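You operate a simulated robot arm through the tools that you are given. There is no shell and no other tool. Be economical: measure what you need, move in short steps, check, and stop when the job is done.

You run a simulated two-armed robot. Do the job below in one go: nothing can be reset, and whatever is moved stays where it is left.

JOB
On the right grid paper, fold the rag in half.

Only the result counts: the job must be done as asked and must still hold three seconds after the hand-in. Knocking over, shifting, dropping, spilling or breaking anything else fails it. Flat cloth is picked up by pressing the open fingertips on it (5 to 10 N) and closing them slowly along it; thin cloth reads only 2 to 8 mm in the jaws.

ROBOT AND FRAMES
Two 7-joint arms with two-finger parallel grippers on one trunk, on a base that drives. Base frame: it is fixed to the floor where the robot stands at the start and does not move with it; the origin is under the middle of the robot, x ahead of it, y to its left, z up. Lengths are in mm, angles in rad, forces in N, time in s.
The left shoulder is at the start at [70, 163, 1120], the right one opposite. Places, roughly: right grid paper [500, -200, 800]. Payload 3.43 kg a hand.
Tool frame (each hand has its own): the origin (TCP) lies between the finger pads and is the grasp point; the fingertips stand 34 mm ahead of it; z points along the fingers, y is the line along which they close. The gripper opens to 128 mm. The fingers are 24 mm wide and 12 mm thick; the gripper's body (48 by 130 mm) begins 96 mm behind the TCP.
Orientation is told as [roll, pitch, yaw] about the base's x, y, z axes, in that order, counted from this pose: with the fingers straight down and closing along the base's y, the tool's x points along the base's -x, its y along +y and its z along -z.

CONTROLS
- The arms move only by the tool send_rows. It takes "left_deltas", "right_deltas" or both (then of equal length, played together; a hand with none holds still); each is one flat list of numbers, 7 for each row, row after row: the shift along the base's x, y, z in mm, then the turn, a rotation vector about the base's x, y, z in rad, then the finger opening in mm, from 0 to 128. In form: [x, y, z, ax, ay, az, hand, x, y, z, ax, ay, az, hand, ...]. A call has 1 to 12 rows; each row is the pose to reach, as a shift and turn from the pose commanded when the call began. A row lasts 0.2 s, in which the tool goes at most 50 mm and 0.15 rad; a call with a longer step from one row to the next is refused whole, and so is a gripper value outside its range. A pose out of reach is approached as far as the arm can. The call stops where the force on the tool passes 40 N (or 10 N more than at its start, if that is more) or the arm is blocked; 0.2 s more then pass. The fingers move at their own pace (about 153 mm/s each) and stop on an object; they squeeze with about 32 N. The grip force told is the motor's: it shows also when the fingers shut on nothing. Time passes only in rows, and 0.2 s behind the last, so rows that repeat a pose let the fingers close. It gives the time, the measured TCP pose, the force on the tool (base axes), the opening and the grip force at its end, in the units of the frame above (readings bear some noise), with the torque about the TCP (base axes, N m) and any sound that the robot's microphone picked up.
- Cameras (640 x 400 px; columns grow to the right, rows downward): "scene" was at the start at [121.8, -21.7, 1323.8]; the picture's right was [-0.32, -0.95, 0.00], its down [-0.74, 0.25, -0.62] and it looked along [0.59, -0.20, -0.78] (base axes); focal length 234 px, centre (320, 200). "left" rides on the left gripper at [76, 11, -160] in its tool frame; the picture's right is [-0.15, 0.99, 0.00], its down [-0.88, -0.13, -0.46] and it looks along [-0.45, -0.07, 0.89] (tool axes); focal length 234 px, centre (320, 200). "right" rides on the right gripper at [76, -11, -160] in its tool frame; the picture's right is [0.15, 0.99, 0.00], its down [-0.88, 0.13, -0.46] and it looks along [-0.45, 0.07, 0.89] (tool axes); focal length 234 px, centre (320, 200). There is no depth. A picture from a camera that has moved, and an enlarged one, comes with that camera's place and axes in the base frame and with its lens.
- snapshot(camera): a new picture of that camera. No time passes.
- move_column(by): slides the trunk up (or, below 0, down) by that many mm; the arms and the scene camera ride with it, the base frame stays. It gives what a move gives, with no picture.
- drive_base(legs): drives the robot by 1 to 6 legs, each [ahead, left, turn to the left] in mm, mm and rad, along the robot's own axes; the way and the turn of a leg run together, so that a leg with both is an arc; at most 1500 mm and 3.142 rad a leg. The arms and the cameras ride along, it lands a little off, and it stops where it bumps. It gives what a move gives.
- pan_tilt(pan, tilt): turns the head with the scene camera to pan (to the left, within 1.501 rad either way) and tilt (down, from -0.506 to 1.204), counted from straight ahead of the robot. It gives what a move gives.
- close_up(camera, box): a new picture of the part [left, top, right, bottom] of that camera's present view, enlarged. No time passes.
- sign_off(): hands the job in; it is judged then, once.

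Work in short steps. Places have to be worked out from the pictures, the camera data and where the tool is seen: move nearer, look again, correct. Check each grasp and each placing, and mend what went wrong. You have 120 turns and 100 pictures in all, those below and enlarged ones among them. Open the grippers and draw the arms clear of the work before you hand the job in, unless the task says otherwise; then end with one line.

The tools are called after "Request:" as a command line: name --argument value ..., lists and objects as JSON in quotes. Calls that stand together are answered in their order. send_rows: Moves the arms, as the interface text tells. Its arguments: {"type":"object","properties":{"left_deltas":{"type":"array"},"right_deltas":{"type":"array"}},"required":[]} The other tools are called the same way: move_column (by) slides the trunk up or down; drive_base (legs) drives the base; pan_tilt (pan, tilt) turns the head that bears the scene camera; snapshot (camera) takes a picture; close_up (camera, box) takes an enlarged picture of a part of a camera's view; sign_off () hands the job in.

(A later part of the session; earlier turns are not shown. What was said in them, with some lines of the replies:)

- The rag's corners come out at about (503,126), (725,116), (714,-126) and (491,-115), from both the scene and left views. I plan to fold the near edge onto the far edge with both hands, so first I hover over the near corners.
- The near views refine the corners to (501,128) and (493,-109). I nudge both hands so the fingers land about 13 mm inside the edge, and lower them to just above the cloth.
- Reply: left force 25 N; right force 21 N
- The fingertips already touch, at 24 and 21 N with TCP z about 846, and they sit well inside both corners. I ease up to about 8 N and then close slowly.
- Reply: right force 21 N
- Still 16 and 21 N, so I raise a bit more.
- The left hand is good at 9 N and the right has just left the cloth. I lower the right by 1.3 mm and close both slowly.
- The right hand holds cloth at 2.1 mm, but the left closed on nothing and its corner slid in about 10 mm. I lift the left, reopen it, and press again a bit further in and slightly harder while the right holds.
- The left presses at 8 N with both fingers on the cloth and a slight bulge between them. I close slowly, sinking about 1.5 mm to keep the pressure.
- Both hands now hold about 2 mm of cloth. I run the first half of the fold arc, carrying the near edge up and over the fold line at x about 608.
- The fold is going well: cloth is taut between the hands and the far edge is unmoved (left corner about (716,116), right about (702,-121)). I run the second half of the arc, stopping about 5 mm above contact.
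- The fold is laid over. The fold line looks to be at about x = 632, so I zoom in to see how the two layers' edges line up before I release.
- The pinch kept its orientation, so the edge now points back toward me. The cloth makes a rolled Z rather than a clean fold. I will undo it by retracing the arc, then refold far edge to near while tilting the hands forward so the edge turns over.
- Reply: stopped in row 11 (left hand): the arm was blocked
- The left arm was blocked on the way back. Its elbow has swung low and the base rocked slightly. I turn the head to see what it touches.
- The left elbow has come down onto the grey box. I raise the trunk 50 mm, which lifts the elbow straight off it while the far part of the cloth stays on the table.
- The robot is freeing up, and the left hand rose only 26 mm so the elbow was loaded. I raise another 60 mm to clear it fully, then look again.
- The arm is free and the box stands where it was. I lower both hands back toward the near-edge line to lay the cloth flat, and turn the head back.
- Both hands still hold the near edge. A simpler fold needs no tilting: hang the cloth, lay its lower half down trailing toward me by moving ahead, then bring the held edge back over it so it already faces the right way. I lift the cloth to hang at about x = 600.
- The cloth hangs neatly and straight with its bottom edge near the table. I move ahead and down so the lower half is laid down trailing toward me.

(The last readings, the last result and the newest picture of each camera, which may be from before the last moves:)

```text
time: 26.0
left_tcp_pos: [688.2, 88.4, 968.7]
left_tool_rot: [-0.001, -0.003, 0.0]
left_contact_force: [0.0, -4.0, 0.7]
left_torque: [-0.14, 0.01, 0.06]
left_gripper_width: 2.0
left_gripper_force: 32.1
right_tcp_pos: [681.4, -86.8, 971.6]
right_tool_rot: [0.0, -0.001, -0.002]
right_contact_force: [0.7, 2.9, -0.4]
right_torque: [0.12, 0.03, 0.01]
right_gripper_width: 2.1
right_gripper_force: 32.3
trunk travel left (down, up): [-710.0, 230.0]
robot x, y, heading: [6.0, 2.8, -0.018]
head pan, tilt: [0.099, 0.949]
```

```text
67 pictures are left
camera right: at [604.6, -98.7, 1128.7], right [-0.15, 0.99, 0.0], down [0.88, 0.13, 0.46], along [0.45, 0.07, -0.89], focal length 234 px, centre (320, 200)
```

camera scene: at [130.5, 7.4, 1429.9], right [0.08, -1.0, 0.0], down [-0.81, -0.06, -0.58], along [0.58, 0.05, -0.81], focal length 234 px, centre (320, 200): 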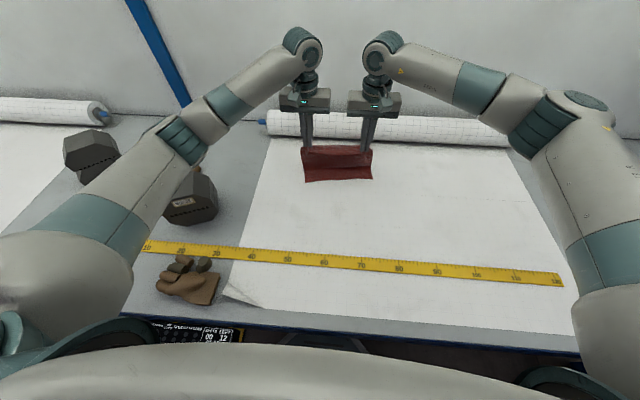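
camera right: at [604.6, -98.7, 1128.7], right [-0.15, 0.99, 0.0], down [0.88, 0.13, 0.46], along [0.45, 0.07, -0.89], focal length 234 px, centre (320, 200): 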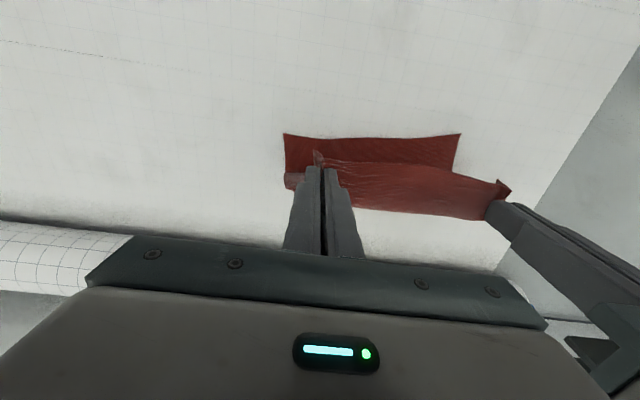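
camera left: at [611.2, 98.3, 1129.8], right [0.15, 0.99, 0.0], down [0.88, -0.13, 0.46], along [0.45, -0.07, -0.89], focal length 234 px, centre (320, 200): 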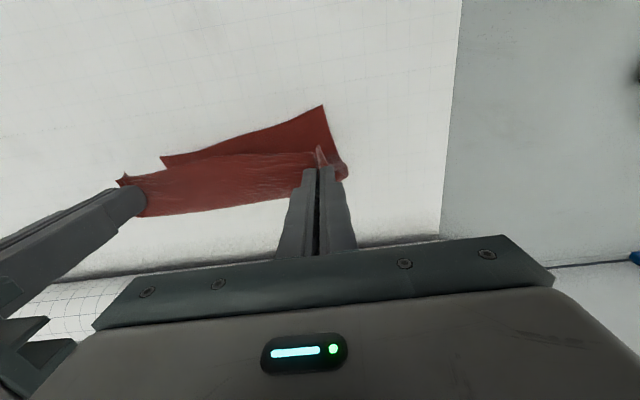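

The layers have the right orientation, but the bottom edge landed skewed (left corner about x=639, right corner about 675). I lift to hang free again, level the hands, and check the bottom edge before relaying.

Request:
send_rows --left_deltas '[-10, 0, 15, 0, 0, 0, 0, -20, 0, 30, 0, 0, 0, 0, -30, 0, 45, 0, 0, 0, 0, -40, 0, 60, 0, 0, 0, 0, -50, 0, 75, 0, 0, 0, 0, -60, 0, 90, 0, 0, 0, 0, -70, 0, 105, 0, 0, 0, 0, -80, 0, 120, 0, 0, 0, 0, -85, 0, 130, 0, 0, 0, 0, -85, 0, 130, 0, 0, 0, 0, -85, 0, 130, 0, 0, 0, 0, -85, 0, 130, 0, 0, 0, 0]' --right_deltas '[-10, 0, 15, 0, 0, 0, 0, -20, 0, 30, 0, 0, 0, 0, -30, 0, 45, 0, 0, 0, 0, -40, 0, 60, 0, 0, 0, 0, -50, 0, 74, 0, 0, 0, 0, -60, 0, 88, 0, 0, 0, 0, -68, 0, 103, 0, 0, 0, 0, -76, 0, 118, 0, 0, 0, 0, -80, 0, 128, 0, 0, 0, 0, -80, 0, 128, 0, 0, 0, 0, -80, 0, 128, 0, 0, 0, 0, -80, 0, 128, 0, 0, 0, 0]'

Request:
snapshot --camera "scene"

Request:
close_up --camera "scene" --box '[250, 90, 430, 210]'

Request:
snapshot --camera "left"

Request:
snapshot --camera "right"

```text
time: 28.6
left_tcp_pos: [604.0, 86.9, 1098.2]
left_tool_rot: [-0.001, -0.002, 0.0]
left_contact_force: [0.3, -5.6, -0.1]
left_torque: [-0.2, -0.02, 0.04]
left_gripper_width: 1.8
left_gripper_force: 32.0
right_tcp_pos: [602.3, -87.0, 1097.9]
right_tool_rot: [0.0, 0.001, -0.003]
right_contact_force: [-0.9, 4.9, 0.1]
right_torque: [0.18, -0.02, 0.04]
right_gripper_width: 2.1
right_gripper_force: 32.4
trunk travel left (down, up): [-710.0, 230.0]
robot x, y, heading: [7.6, -2.5, -0.023]
head pan, tilt: [0.099, 0.949]
```

```text
66 pictures are left
camera scene: at [131.0, 7.5, 1429.8], right [0.08, -1.0, 0.0], down [-0.81, -0.06, -0.58], along [0.58, 0.05, -0.81], focal length 234 px, centre (320, 200)
```

scene: 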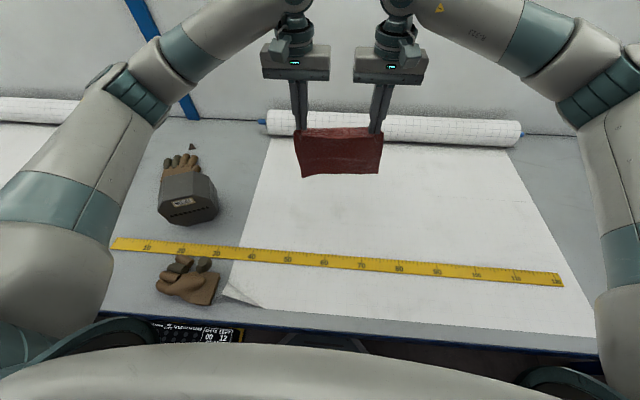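

```text
3.33 times, centred on (340, 150) of scene
camera zoom: at [131.0, 7.5, 1429.8], right [0.08, -1.0, 0.0], down [-0.81, -0.06, -0.58], along [0.58, 0.05, -0.81], focal length 781 px, centre (253, 367)
```

zoom: 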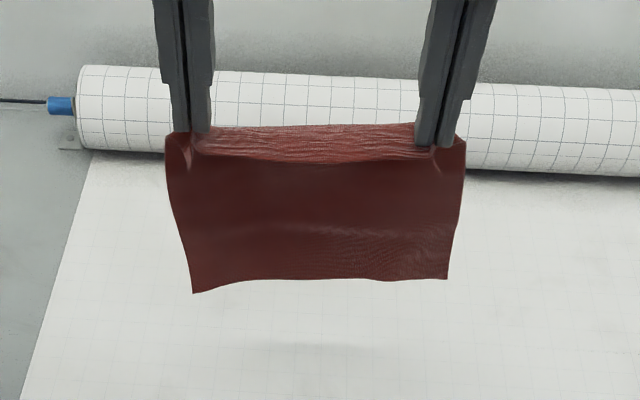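

```text
64 pictures are left
camera left: at [527.2, 98.5, 1259.5], right [0.15, 0.99, 0.0], down [0.88, -0.13, 0.46], along [0.45, -0.07, -0.89], focal length 234 px, centre (320, 200)
```

left: 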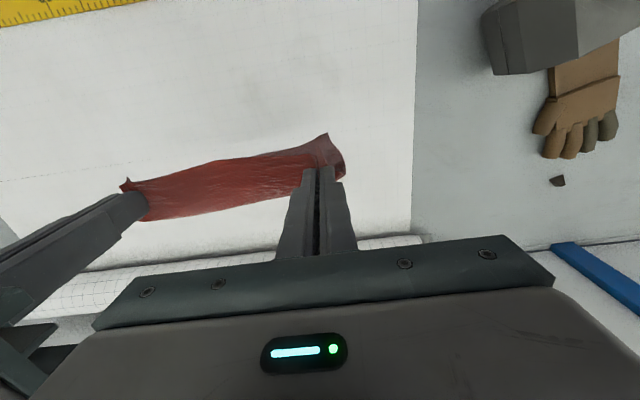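

```text
63 pictures are left
camera right: at [526.2, -99.6, 1257.5], right [-0.15, 0.99, 0.0], down [0.88, 0.13, 0.46], along [0.45, 0.07, -0.89], focal length 234 px, centre (320, 200)
```

right: 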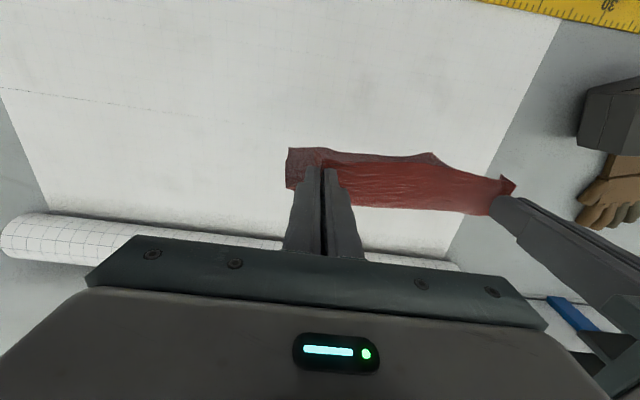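

Hanging free, the cloth is tilted in its plane, with the left bottom corner about 10 mm lower and shifted right. I raise the left hand 9 mm and turn the hand line slightly to level it, then lay the lower half again.

Request:
send_rows --left_deltas '[3, 0, 5, 0, 0, 0, 0, 6, 0, -5, 0, 0, 0, 0, 6, 0, -17, 0, 0, 0, 0, 6, 0, -29, 0, 0, 0, 0, 8, 0, -41, 0, 0, 0, 0, 17, 0, -53, 0, 0, 0, 0, 29, 0, -65, 0, 0, 0, 0, 42, 0, -77, 0, 0, 0, 0, 55, 0, -89, 0, 0, 0, 0, 67, 0, -100, 0, 0, 0, 0, 78, 0, -111, 0, 0, 0, 0, 88, 0, -121, 0, 0, 0, 0]' --right_deltas '[-3, 0, 0, 0, 0, 0, 0, -6, 0, -14, 0, 0, 0, 0, -6, 0, -26, 0, 0, 0, 0, -6, 0, -38, 0, 0, 0, 0, -4, 0, -50, 0, 0, 0, 0, 5, 0, -62, 0, 0, 0, 0, 17, 0, -74, 0, 0, 0, 0, 30, 0, -86, 0, 0, 0, 0, 43, 0, -98, 0, 0, 0, 0, 55, 0, -109, 0, 0, 0, 0, 66, 0, -120, 0, 0, 0, 0, 76, 0, -130, 0, 0, 0, 0]'

Request:
snapshot --camera "left"

Request:
snapshot --camera "right"

Request:
close_up --camera "scene" --box '[250, 90, 430, 210]'

```text
time: 31.2
left_tcp_pos: [691.7, 86.7, 978.2]
left_tool_rot: [-0.002, 0.002, -0.001]
left_contact_force: [-0.7, -4.9, -0.2]
left_torque: [-0.17, -0.02, 0.01]
left_gripper_width: 1.9
left_gripper_force: 32.5
right_tcp_pos: [678.2, -86.6, 968.9]
right_tool_rot: [-0.003, 0.0, -0.002]
right_contact_force: [0.0, 4.0, 0.4]
right_torque: [0.18, 0.01, 0.01]
right_gripper_width: 2.2
right_gripper_force: 32.0
trunk travel left (down, up): [-710.0, 230.0]
robot x, y, heading: [7.0, 2.0, -0.017]
head pan, tilt: [0.099, 0.949]
```

```text
62 pictures are left
camera left: at [614.7, 98.9, 1138.2], right [0.15, 0.99, 0.0], down [0.88, -0.13, 0.46], along [0.45, -0.07, -0.89], focal length 234 px, centre (320, 200)
```

left: 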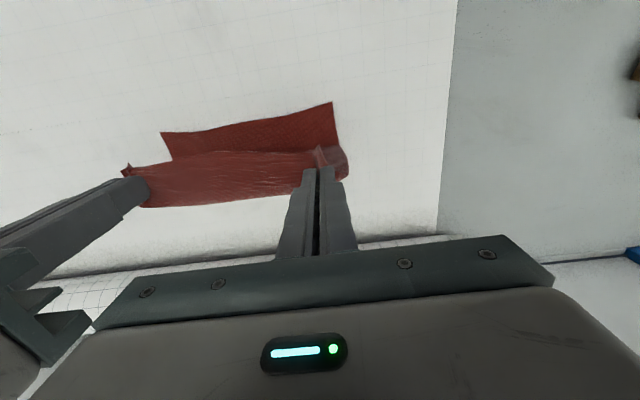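

```text
61 pictures are left
camera right: at [602.6, -99.0, 1127.1], right [-0.15, 0.99, 0.0], down [0.88, 0.13, 0.46], along [0.45, 0.07, -0.89], focal length 234 px, centre (320, 200)
```

right: 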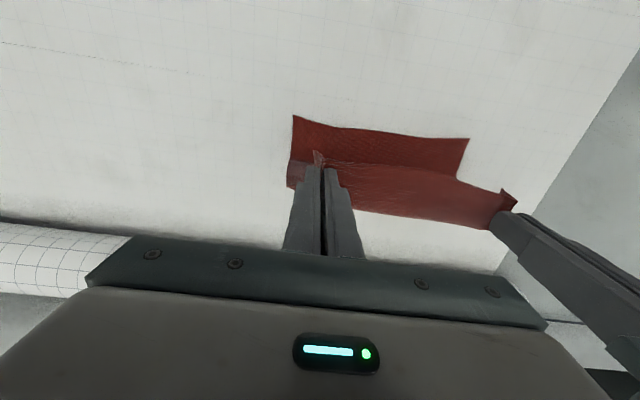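

```text
3.33 times, centred on (340, 150) of scene
camera zoom: at [131.7, 7.5, 1429.7], right [0.08, -1.0, 0.0], down [-0.81, -0.06, -0.58], along [0.58, 0.05, -0.81], focal length 781 px, centre (253, 367)
```

zoom: 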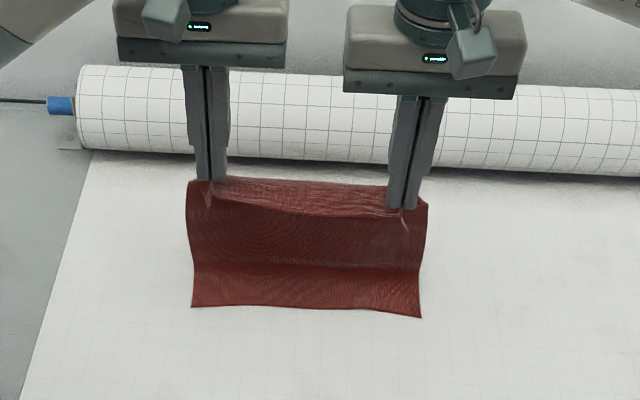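

The bottom edge is now square, with left corner about (641,108) and right about (645,-126). About 50 mm lies on the table, so I continue ahead and down to lay half of it.

Request:
send_rows --left_deltas '[11, -1, -8, 0, 0, 0, 0, 22, -1, -16, 0, 0, 0, 0, 32, -2, -24, 0, 0, 0, 0, 42, -2, -32, 0, 0, 0, 0, 50, -3, -40, 0, 0, 0, 0, 50, -3, -40, 0, 0, 0, 0]' --right_deltas '[13, -1, -6, 0, 0, 0, 0, 26, -1, -12, 0, 0, 0, 0, 38, -2, -18, 0, 0, 0, 0, 50, -2, -24, 0, 0, 0, 0, 60, -3, -31, 0, 0, 0, 0, 60, -3, -31, 0, 0, 0, 0]'

Request:
snapshot --camera "left"

Request:
snapshot --camera "right"

Request:
snapshot --camera "scene"

```text
time: 32.6
left_tcp_pos: [740.7, 83.7, 937.4]
left_tool_rot: [-0.005, -0.002, 0.0]
left_contact_force: [0.5, -4.1, 0.7]
left_torque: [-0.18, 0.0, 0.01]
left_gripper_width: 1.9
left_gripper_force: 31.9
right_tcp_pos: [737.1, -89.5, 936.8]
right_tool_rot: [-0.002, 0.0, 0.0]
right_contact_force: [0.3, 4.5, -0.7]
right_torque: [0.14, 0.0, 0.02]
right_gripper_width: 1.7
right_gripper_force: 31.9
trunk travel left (down, up): [-710.0, 230.0]
robot x, y, heading: [8.4, 4.1, -0.027]
head pan, tilt: [0.099, 0.949]
```

```text
59 pictures are left
camera left: at [663.2, 95.3, 1099.2], right [0.15, 0.99, 0.0], down [0.88, -0.13, 0.46], along [0.45, -0.07, -0.89], focal length 234 px, centre (320, 200)
```

left: 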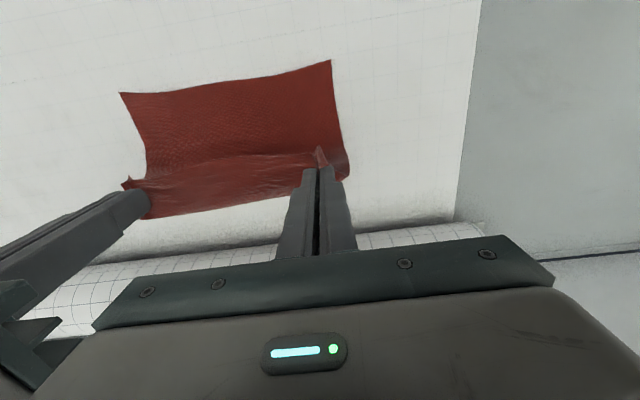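

```text
58 pictures are left
camera right: at [660.9, -102.2, 1095.4], right [-0.15, 0.99, 0.0], down [0.88, 0.13, 0.46], along [0.45, 0.07, -0.89], focal length 234 px, centre (320, 200)
```

right: 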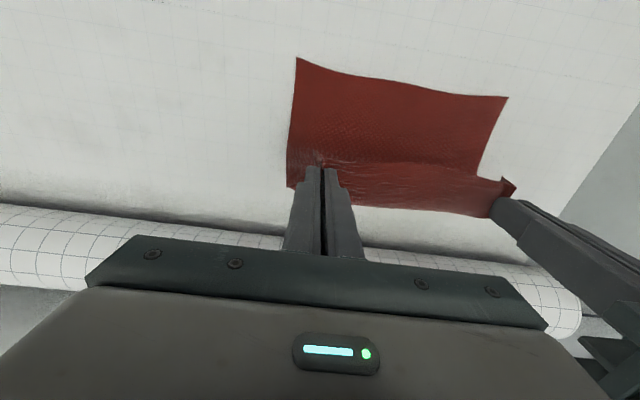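

```text
57 pictures are left
camera scene: at [130.6, 7.6, 1429.8], right [0.08, -1.0, 0.0], down [-0.81, -0.06, -0.58], along [0.58, 0.05, -0.81], focal length 234 px, centre (320, 200)
```

scene: 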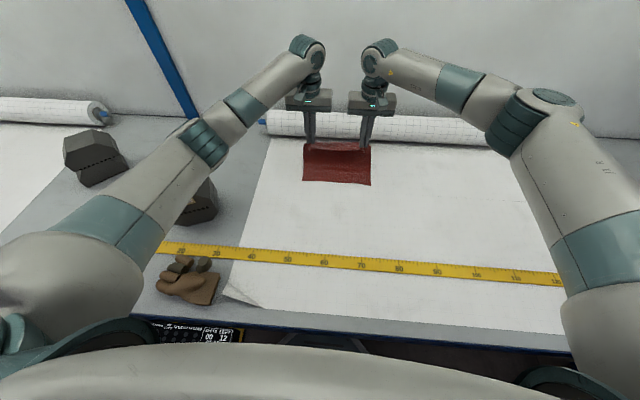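

Half of the rag now lies flat, with the bottom edge along x of about 645 and y from 108 to -128. I bring the held edge back over it along an arc to land at about x = 645.

Request:
send_rows --left_deltas '[-16, -1, -1.6, 0, 0, 0, 0, -31, -2, -6.5, 0, 0, 0, 0, -44, -3, -14, 0, 0, 0, 0, -57, -4, -25, 0, 0, 0, 0, -66, -5, -37, 0, 0, 0, 0, -74, -6, -52, 0, 0, 0, 0, -79, -6, -68, 0, 0, 0, 0, -80, -6, -82, 0, 0, 0, 0]' --right_deltas '[-15, -1, -1.6, 0, 0, 0, 0, -30, -2, -6.5, 0, 0, 0, 0, -43, -3, -14, 0, 0, 0, 0, -55, -4, -25, 0, 0, 0, 0, -64, -5, -37, 0, 0, 0, 0, -71, -6, -52, 0, 0, 0, 0, -76, -6, -68, 0, 0, 0, 0, -77, -6, -82, 0, 0, 0, 0]'

Request:
snapshot --camera "left"

Request:
snapshot --camera "right"

Request:
snapshot --camera "scene"

```text
time: 34.4
left_tcp_pos: [660.8, 78.1, 856.3]
left_tool_rot: [-0.003, 0.0, 0.0]
left_contact_force: [0.6, -5.4, 0.2]
left_torque: [-0.2, -0.05, 0.05]
left_gripper_width: 1.8
left_gripper_force: 32.3
right_tcp_pos: [661.3, -97.4, 854.6]
right_tool_rot: [0.001, 0.001, 0.0]
right_contact_force: [-0.3, 5.9, -0.3]
right_torque: [0.2, 0.01, 0.05]
right_gripper_width: 2.1
right_gripper_force: 32.0
trunk travel left (down, up): [-710.0, 230.0]
robot x, y, heading: [9.9, 1.5, -0.024]
head pan, tilt: [0.099, 0.949]
```

```text
56 pictures are left
camera left: at [584.0, 90.2, 1016.6], right [0.15, 0.99, 0.0], down [0.88, -0.13, 0.46], along [0.45, -0.07, -0.89], focal length 234 px, centre (320, 200)
```

left: 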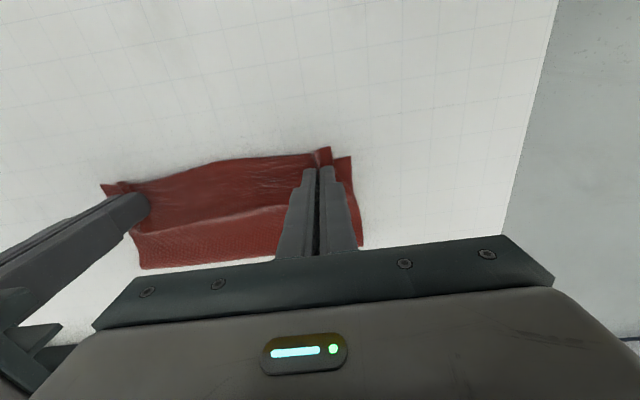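

```text
55 pictures are left
camera right: at [584.9, -108.5, 1013.4], right [-0.15, 0.99, 0.0], down [0.88, 0.13, 0.46], along [0.45, 0.07, -0.89], focal length 234 px, centre (320, 200)
```

right: 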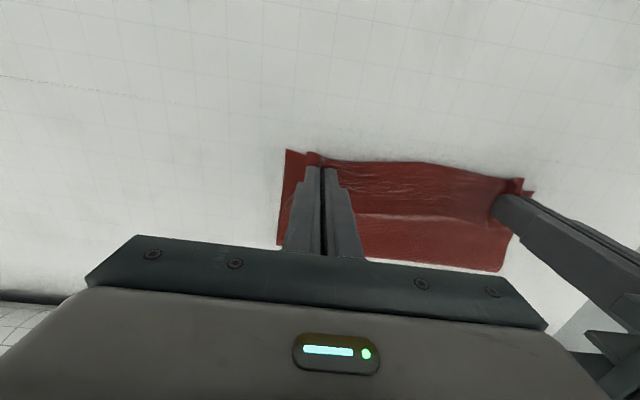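

```text
54 pictures are left
camera scene: at [131.4, 7.5, 1429.8], right [0.08, -1.0, 0.0], down [-0.81, -0.06, -0.58], along [0.58, 0.05, -0.81], focal length 234 px, centre (320, 200)
```

scene: 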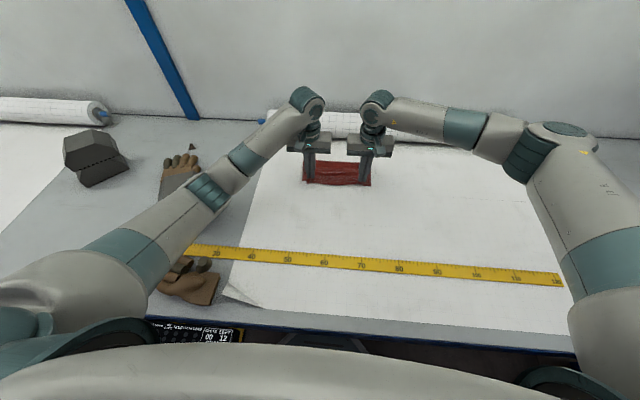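

The top edge is back over the bottom edge. I zoom in to check alignment before releasing; the left elbow is low again, so I will retreat with the trunk first.

Request:
close_up --camera "left" --box '[220, 120, 420, 280]'

Request:
close_up --camera "right" --box '[240, 120, 440, 280]'

Request:
close_up --camera "scene" --box '[270, 120, 410, 210]'

```text
2.50 times, centred on (320, 200) of left
camera zoom: at [584.0, 90.2, 1016.6], right [0.15, 0.99, 0.0], down [0.88, -0.13, 0.46], along [0.45, -0.07, -0.89], focal length 585 px, centre (320, 200)
```

zoom: 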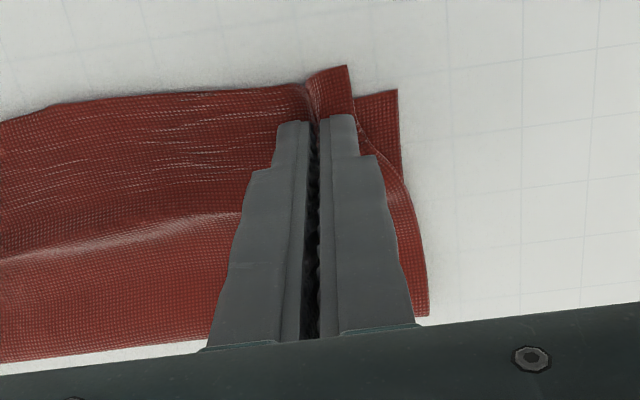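

```text
2.50 times, centred on (340, 200) of right
camera zoom: at [584.9, -108.5, 1013.4], right [-0.15, 0.99, 0.0], down [0.88, 0.13, 0.46], along [0.45, 0.07, -0.89], focal length 585 px, centre (270, 200)
```

zoom: 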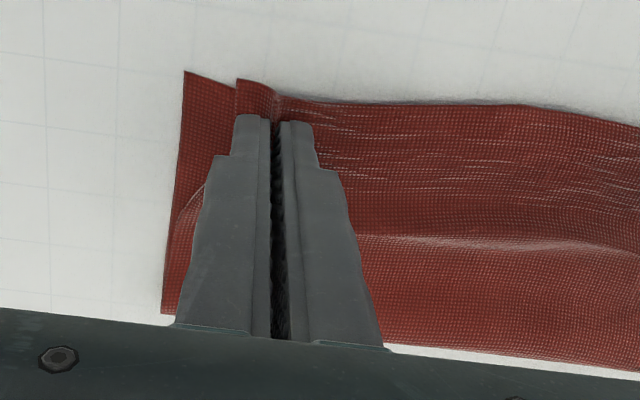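

```text
4.44 times, centred on (340, 165) of scene
camera zoom: at [131.4, 7.5, 1429.8], right [0.08, -1.0, 0.0], down [-0.81, -0.06, -0.58], along [0.58, 0.05, -0.81], focal length 1041 px, centre (231, 356)
```

zoom: 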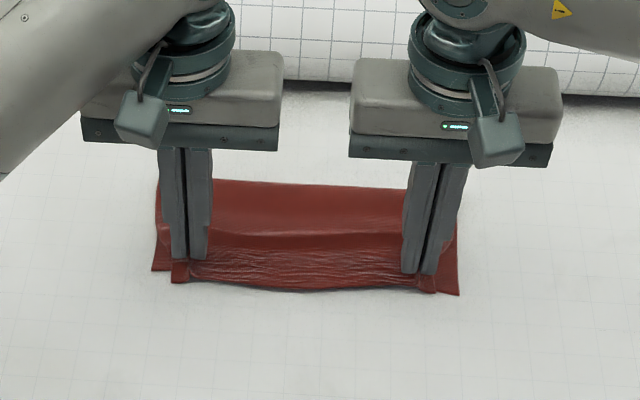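

The edges line up well in x, with the top corners only pulled in by about 18 mm where the pinches gathered cloth. I lower onto the cloth and open slowly so the outer fingers spread the corners out.

Request:
send_rows --left_deltas '[2, 0, -4, 0, 0, 0, 0, 2, 0, -8, 0, 0, 0, 0, 2, 0, -8, 0, 0, 0, 4, 2, 0, -8, 0, 0, 0, 8, 2, 0, -8, 0, 0, 0, 12, 2, 0, -8, 0, 0, 0, 16, 2, 0, -8, 0, 0, 0, 20, 2, 0, -8, 0, 0, 0, 24, 2, 0, -8, 0, 0, 0, 28, 2, 0, -8, 0, 0, 0, 32, 2, 0, -8, 0, 0, 0, 32]' --right_deltas '[0, 0, -3, 0, 0, 0, 0, 0, 0, -6.5, 0, 0, 0, 0, 0, 0, -6.5, 0, 0, 0, 4, 0, 0, -6.5, 0, 0, 0, 8, 0, 0, -6.5, 0, 0, 0, 12, 0, 0, -6.5, 0, 0, 0, 16, 0, 0, -6.5, 0, 0, 0, 20, 0, 0, -6.5, 0, 0, 0, 24, 0, 0, -6.5, 0, 0, 0, 28, 0, 0, -6.5, 0, 0, 0, 32, 0, 0, -6.5, 0, 0, 0, 32]'

Request:
close_up --camera "left" --box '[220, 120, 420, 280]'

Request:
close_up --camera "right" --box '[240, 120, 440, 280]'

```text
time: 36.8
left_tcp_pos: [663.2, 78.4, 848.9]
left_tool_rot: [-0.003, 0.0, -0.002]
left_contact_force: [0.1, -0.2, 1.0]
left_torque: [-0.02, -0.01, 0.01]
left_gripper_width: 31.5
left_gripper_force: 0.0
right_tcp_pos: [660.8, -94.4, 847.2]
right_tool_rot: [0.0, 0.0, -0.002]
right_contact_force: [0.3, 0.2, -0.2]
right_torque: [0.01, -0.03, -0.01]
right_gripper_width: 32.0
right_gripper_force: 0.1
trunk travel left (down, up): [-710.0, 230.0]
robot x, y, heading: [7.7, 2.0, -0.026]
head pan, tilt: [0.099, 0.949]
```

```text
2.50 times, centred on (320, 200) of left
camera zoom: at [585.7, 89.8, 1009.1], right [0.15, 0.99, 0.0], down [0.88, -0.13, 0.46], along [0.45, -0.07, -0.89], focal length 585 px, centre (320, 200)
```

zoom: 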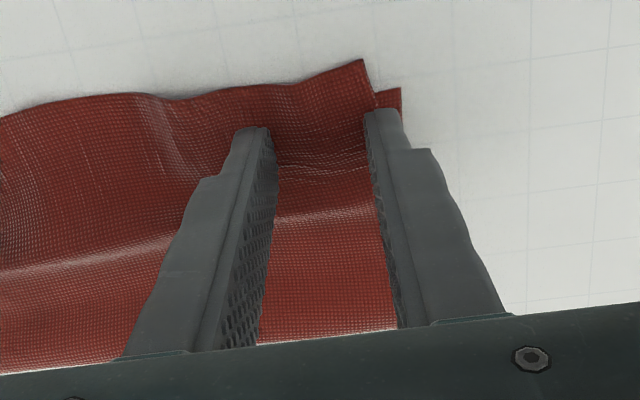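

```text
2.50 times, centred on (340, 200) of right
camera zoom: at [584.9, -107.6, 1007.5], right [-0.15, 0.99, 0.0], down [0.88, 0.13, 0.46], along [0.45, 0.07, -0.89], focal length 585 px, centre (270, 200)
```

zoom: 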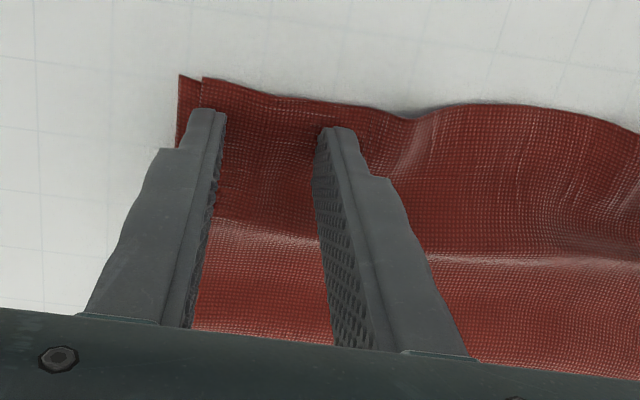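

The corners now match within about 10 mm. I lift both arms straight up with the trunk, which also keeps the elbow clear, and look at the result.

Request:
move_column --by 150

Request:
snapshot --camera "left"

Request:
snapshot --camera "right"

Request:
snapshot --camera "scene"

```text
time: 38.5
left_tcp_pos: [662.5, 78.1, 997.1]
left_tool_rot: [-0.003, -0.001, 0.0]
left_contact_force: [1.1, -0.6, 0.6]
left_torque: [0.01, 0.01, 0.01]
left_gripper_width: 32.1
left_gripper_force: 0.1
right_tcp_pos: [661.7, -95.0, 999.2]
right_tool_rot: [-0.002, -0.001, -0.003]
right_contact_force: [0.7, 0.3, 0.4]
right_torque: [0.0, 0.0, 0.03]
right_gripper_width: 32.1
right_gripper_force: 0.0
trunk travel left (down, up): [-860.0, 80.0]
robot x, y, heading: [5.3, 0.8, -0.024]
head pan, tilt: [0.099, 0.949]
```

```text
48 pictures are left
camera left: at [586.0, 89.8, 1158.8], right [0.15, 0.99, 0.0], down [0.88, -0.13, 0.46], along [0.45, -0.07, -0.89], focal length 234 px, centre (320, 200)
```

left: 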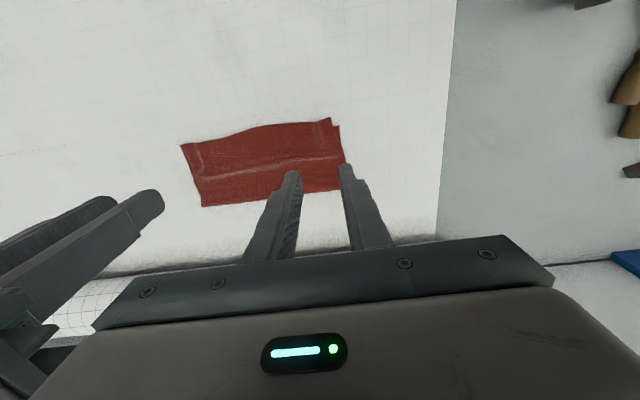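

```text
47 pictures are left
camera right: at [585.2, -107.6, 1157.2], right [-0.15, 0.99, 0.0], down [0.88, 0.13, 0.46], along [0.45, 0.07, -0.89], focal length 234 px, centre (320, 200)
```

right: 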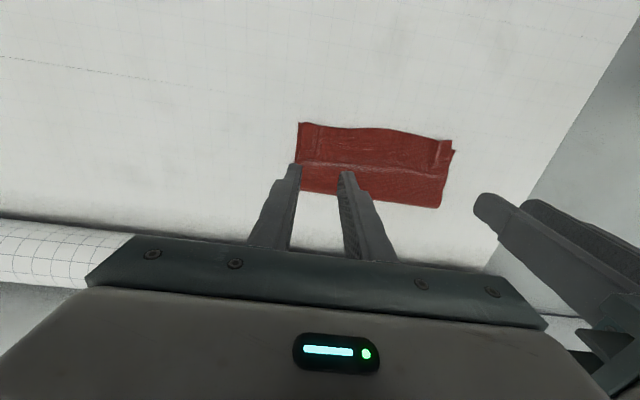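

```text
46 pictures are left
camera scene: at [131.2, 7.5, 1579.7], right [0.08, -1.0, 0.0], down [-0.81, -0.06, -0.58], along [0.58, 0.05, -0.81], focal length 234 px, centre (320, 200)
```

scene: 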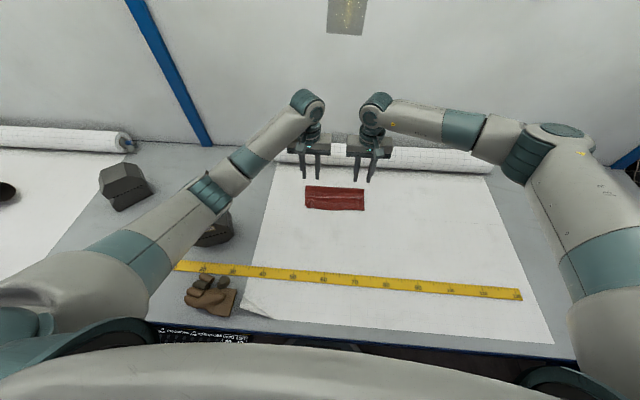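

The rag is folded to about 100 by 234 mm. I take a close-up to judge the alignment and the ridge across the top layer.

Request:
close_up --camera "left" --box '[160, 95, 380, 225]'

Request:
close_up --camera "scene" --box '[290, 170, 380, 225]'

```text
2.91 times, centred on (270, 160) of left
camera zoom: at [586.0, 89.8, 1158.8], right [0.15, 0.99, 0.0], down [0.88, -0.13, 0.46], along [0.45, -0.07, -0.89], focal length 681 px, centre (466, 316)
```

zoom: 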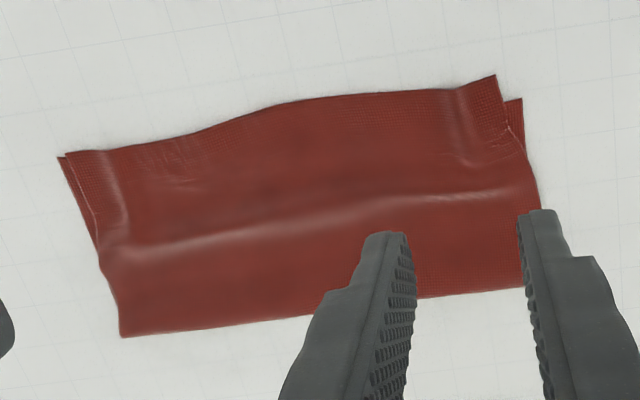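

```text
7.11 times, centred on (335, 198) of scene
camera zoom: at [131.2, 7.5, 1579.7], right [0.08, -1.0, 0.0], down [-0.81, -0.06, -0.58], along [0.58, 0.05, -0.81], focal length 1666 px, centre (213, 218)
```

zoom: 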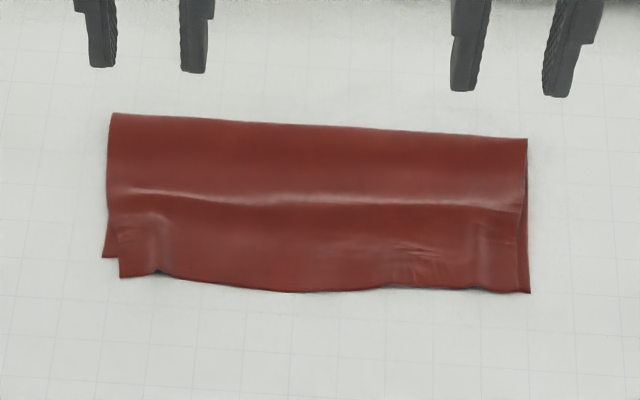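

It's a clean half fold, with the corners within about 10 mm. I open the grippers and draw both hands up and outward, clear of the rag.

Request:
send_rows --left_deltas '[0, 0, 30, 0, 0, 0, 60, 0, 10, 60, 0, 0, 0, 100, 0, 30, 85, 0, 0, 0, 128, 0, 50, 105, 0, 0, 0, 128, 0, 70, 120, 0, 0, 0, 128, 0, 70, 120, 0, 0, 0, 128]' --right_deltas '[0, 0, 30, 0, 0, 0, 60, 0, -10, 60, 0, 0, 0, 100, 0, -30, 85, 0, 0, 0, 128, 0, -50, 105, 0, 0, 0, 128, 0, -70, 120, 0, 0, 0, 128, 0, -70, 120, 0, 0, 0, 128]'

Request:
pan_tilt --pan 0.25 --tilt 0.95

Request:
snapshot --camera "scene"

```text
time: 40.0
left_tcp_pos: [664.2, 148.6, 1118.4]
left_tool_rot: [-0.002, 0.0, 0.0]
left_contact_force: [-0.6, -0.6, 0.8]
left_torque: [-0.01, 0.02, 0.0]
left_gripper_width: 128.1
left_gripper_force: 0.0
right_tcp_pos: [659.0, -164.6, 1119.0]
right_tool_rot: [-0.002, 0.002, -0.002]
right_contact_force: [0.3, -0.4, -0.2]
right_torque: [0.0, 0.03, 0.0]
right_gripper_width: 128.0
right_gripper_force: 0.0
trunk travel left (down, up): [-860.0, 80.0]
robot x, y, heading: [11.3, 0.6, -0.021]
head pan, tilt: [0.099, 0.949]
```

```text
time: 40.6
left_tcp_pos: [664.1, 148.1, 1118.9]
left_tool_rot: [-0.003, -0.001, 0.0]
left_contact_force: [0.6, 0.9, -0.4]
left_torque: [-0.02, 0.01, -0.03]
left_gripper_width: 128.4
left_gripper_force: 0.1
right_tcp_pos: [658.9, -167.1, 1117.6]
right_tool_rot: [-0.003, -0.001, -0.002]
right_contact_force: [0.6, 0.2, 0.1]
right_torque: [0.01, -0.04, 0.02]
right_gripper_width: 127.9
right_gripper_force: 0.1
trunk travel left (down, up): [-860.0, 80.0]
robot x, y, heading: [9.0, 0.4, -0.021]
head pan, tilt: [0.25, 0.949]
```

```text
43 pictures are left
camera scene: at [129.5, 18.2, 1579.8], right [0.23, -0.97, 0.0], down [-0.79, -0.18, -0.58], along [0.57, 0.13, -0.81], focal length 234 px, centre (320, 200)
```

scene: 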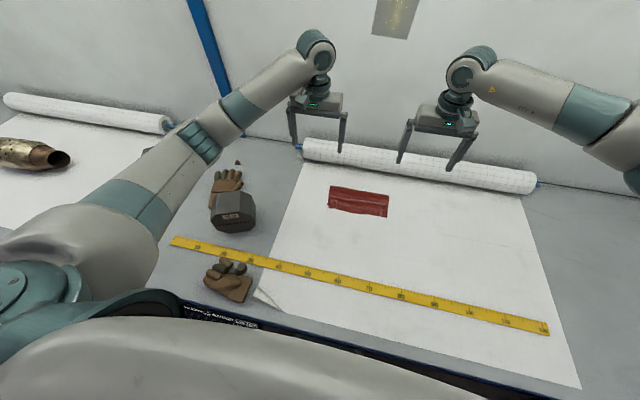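

The rag lies folded on the right grid paper, the other things on the bench look unmoved, and the arms are clear. I hand it in.

Request:
sign_off

```text
The job is handed in.
```

The rag is folded in half on the right grid paper, with its corners matching to within about 10 mm. The left elbow pressed on the grey box once along the way, but the box looks to be where it was.
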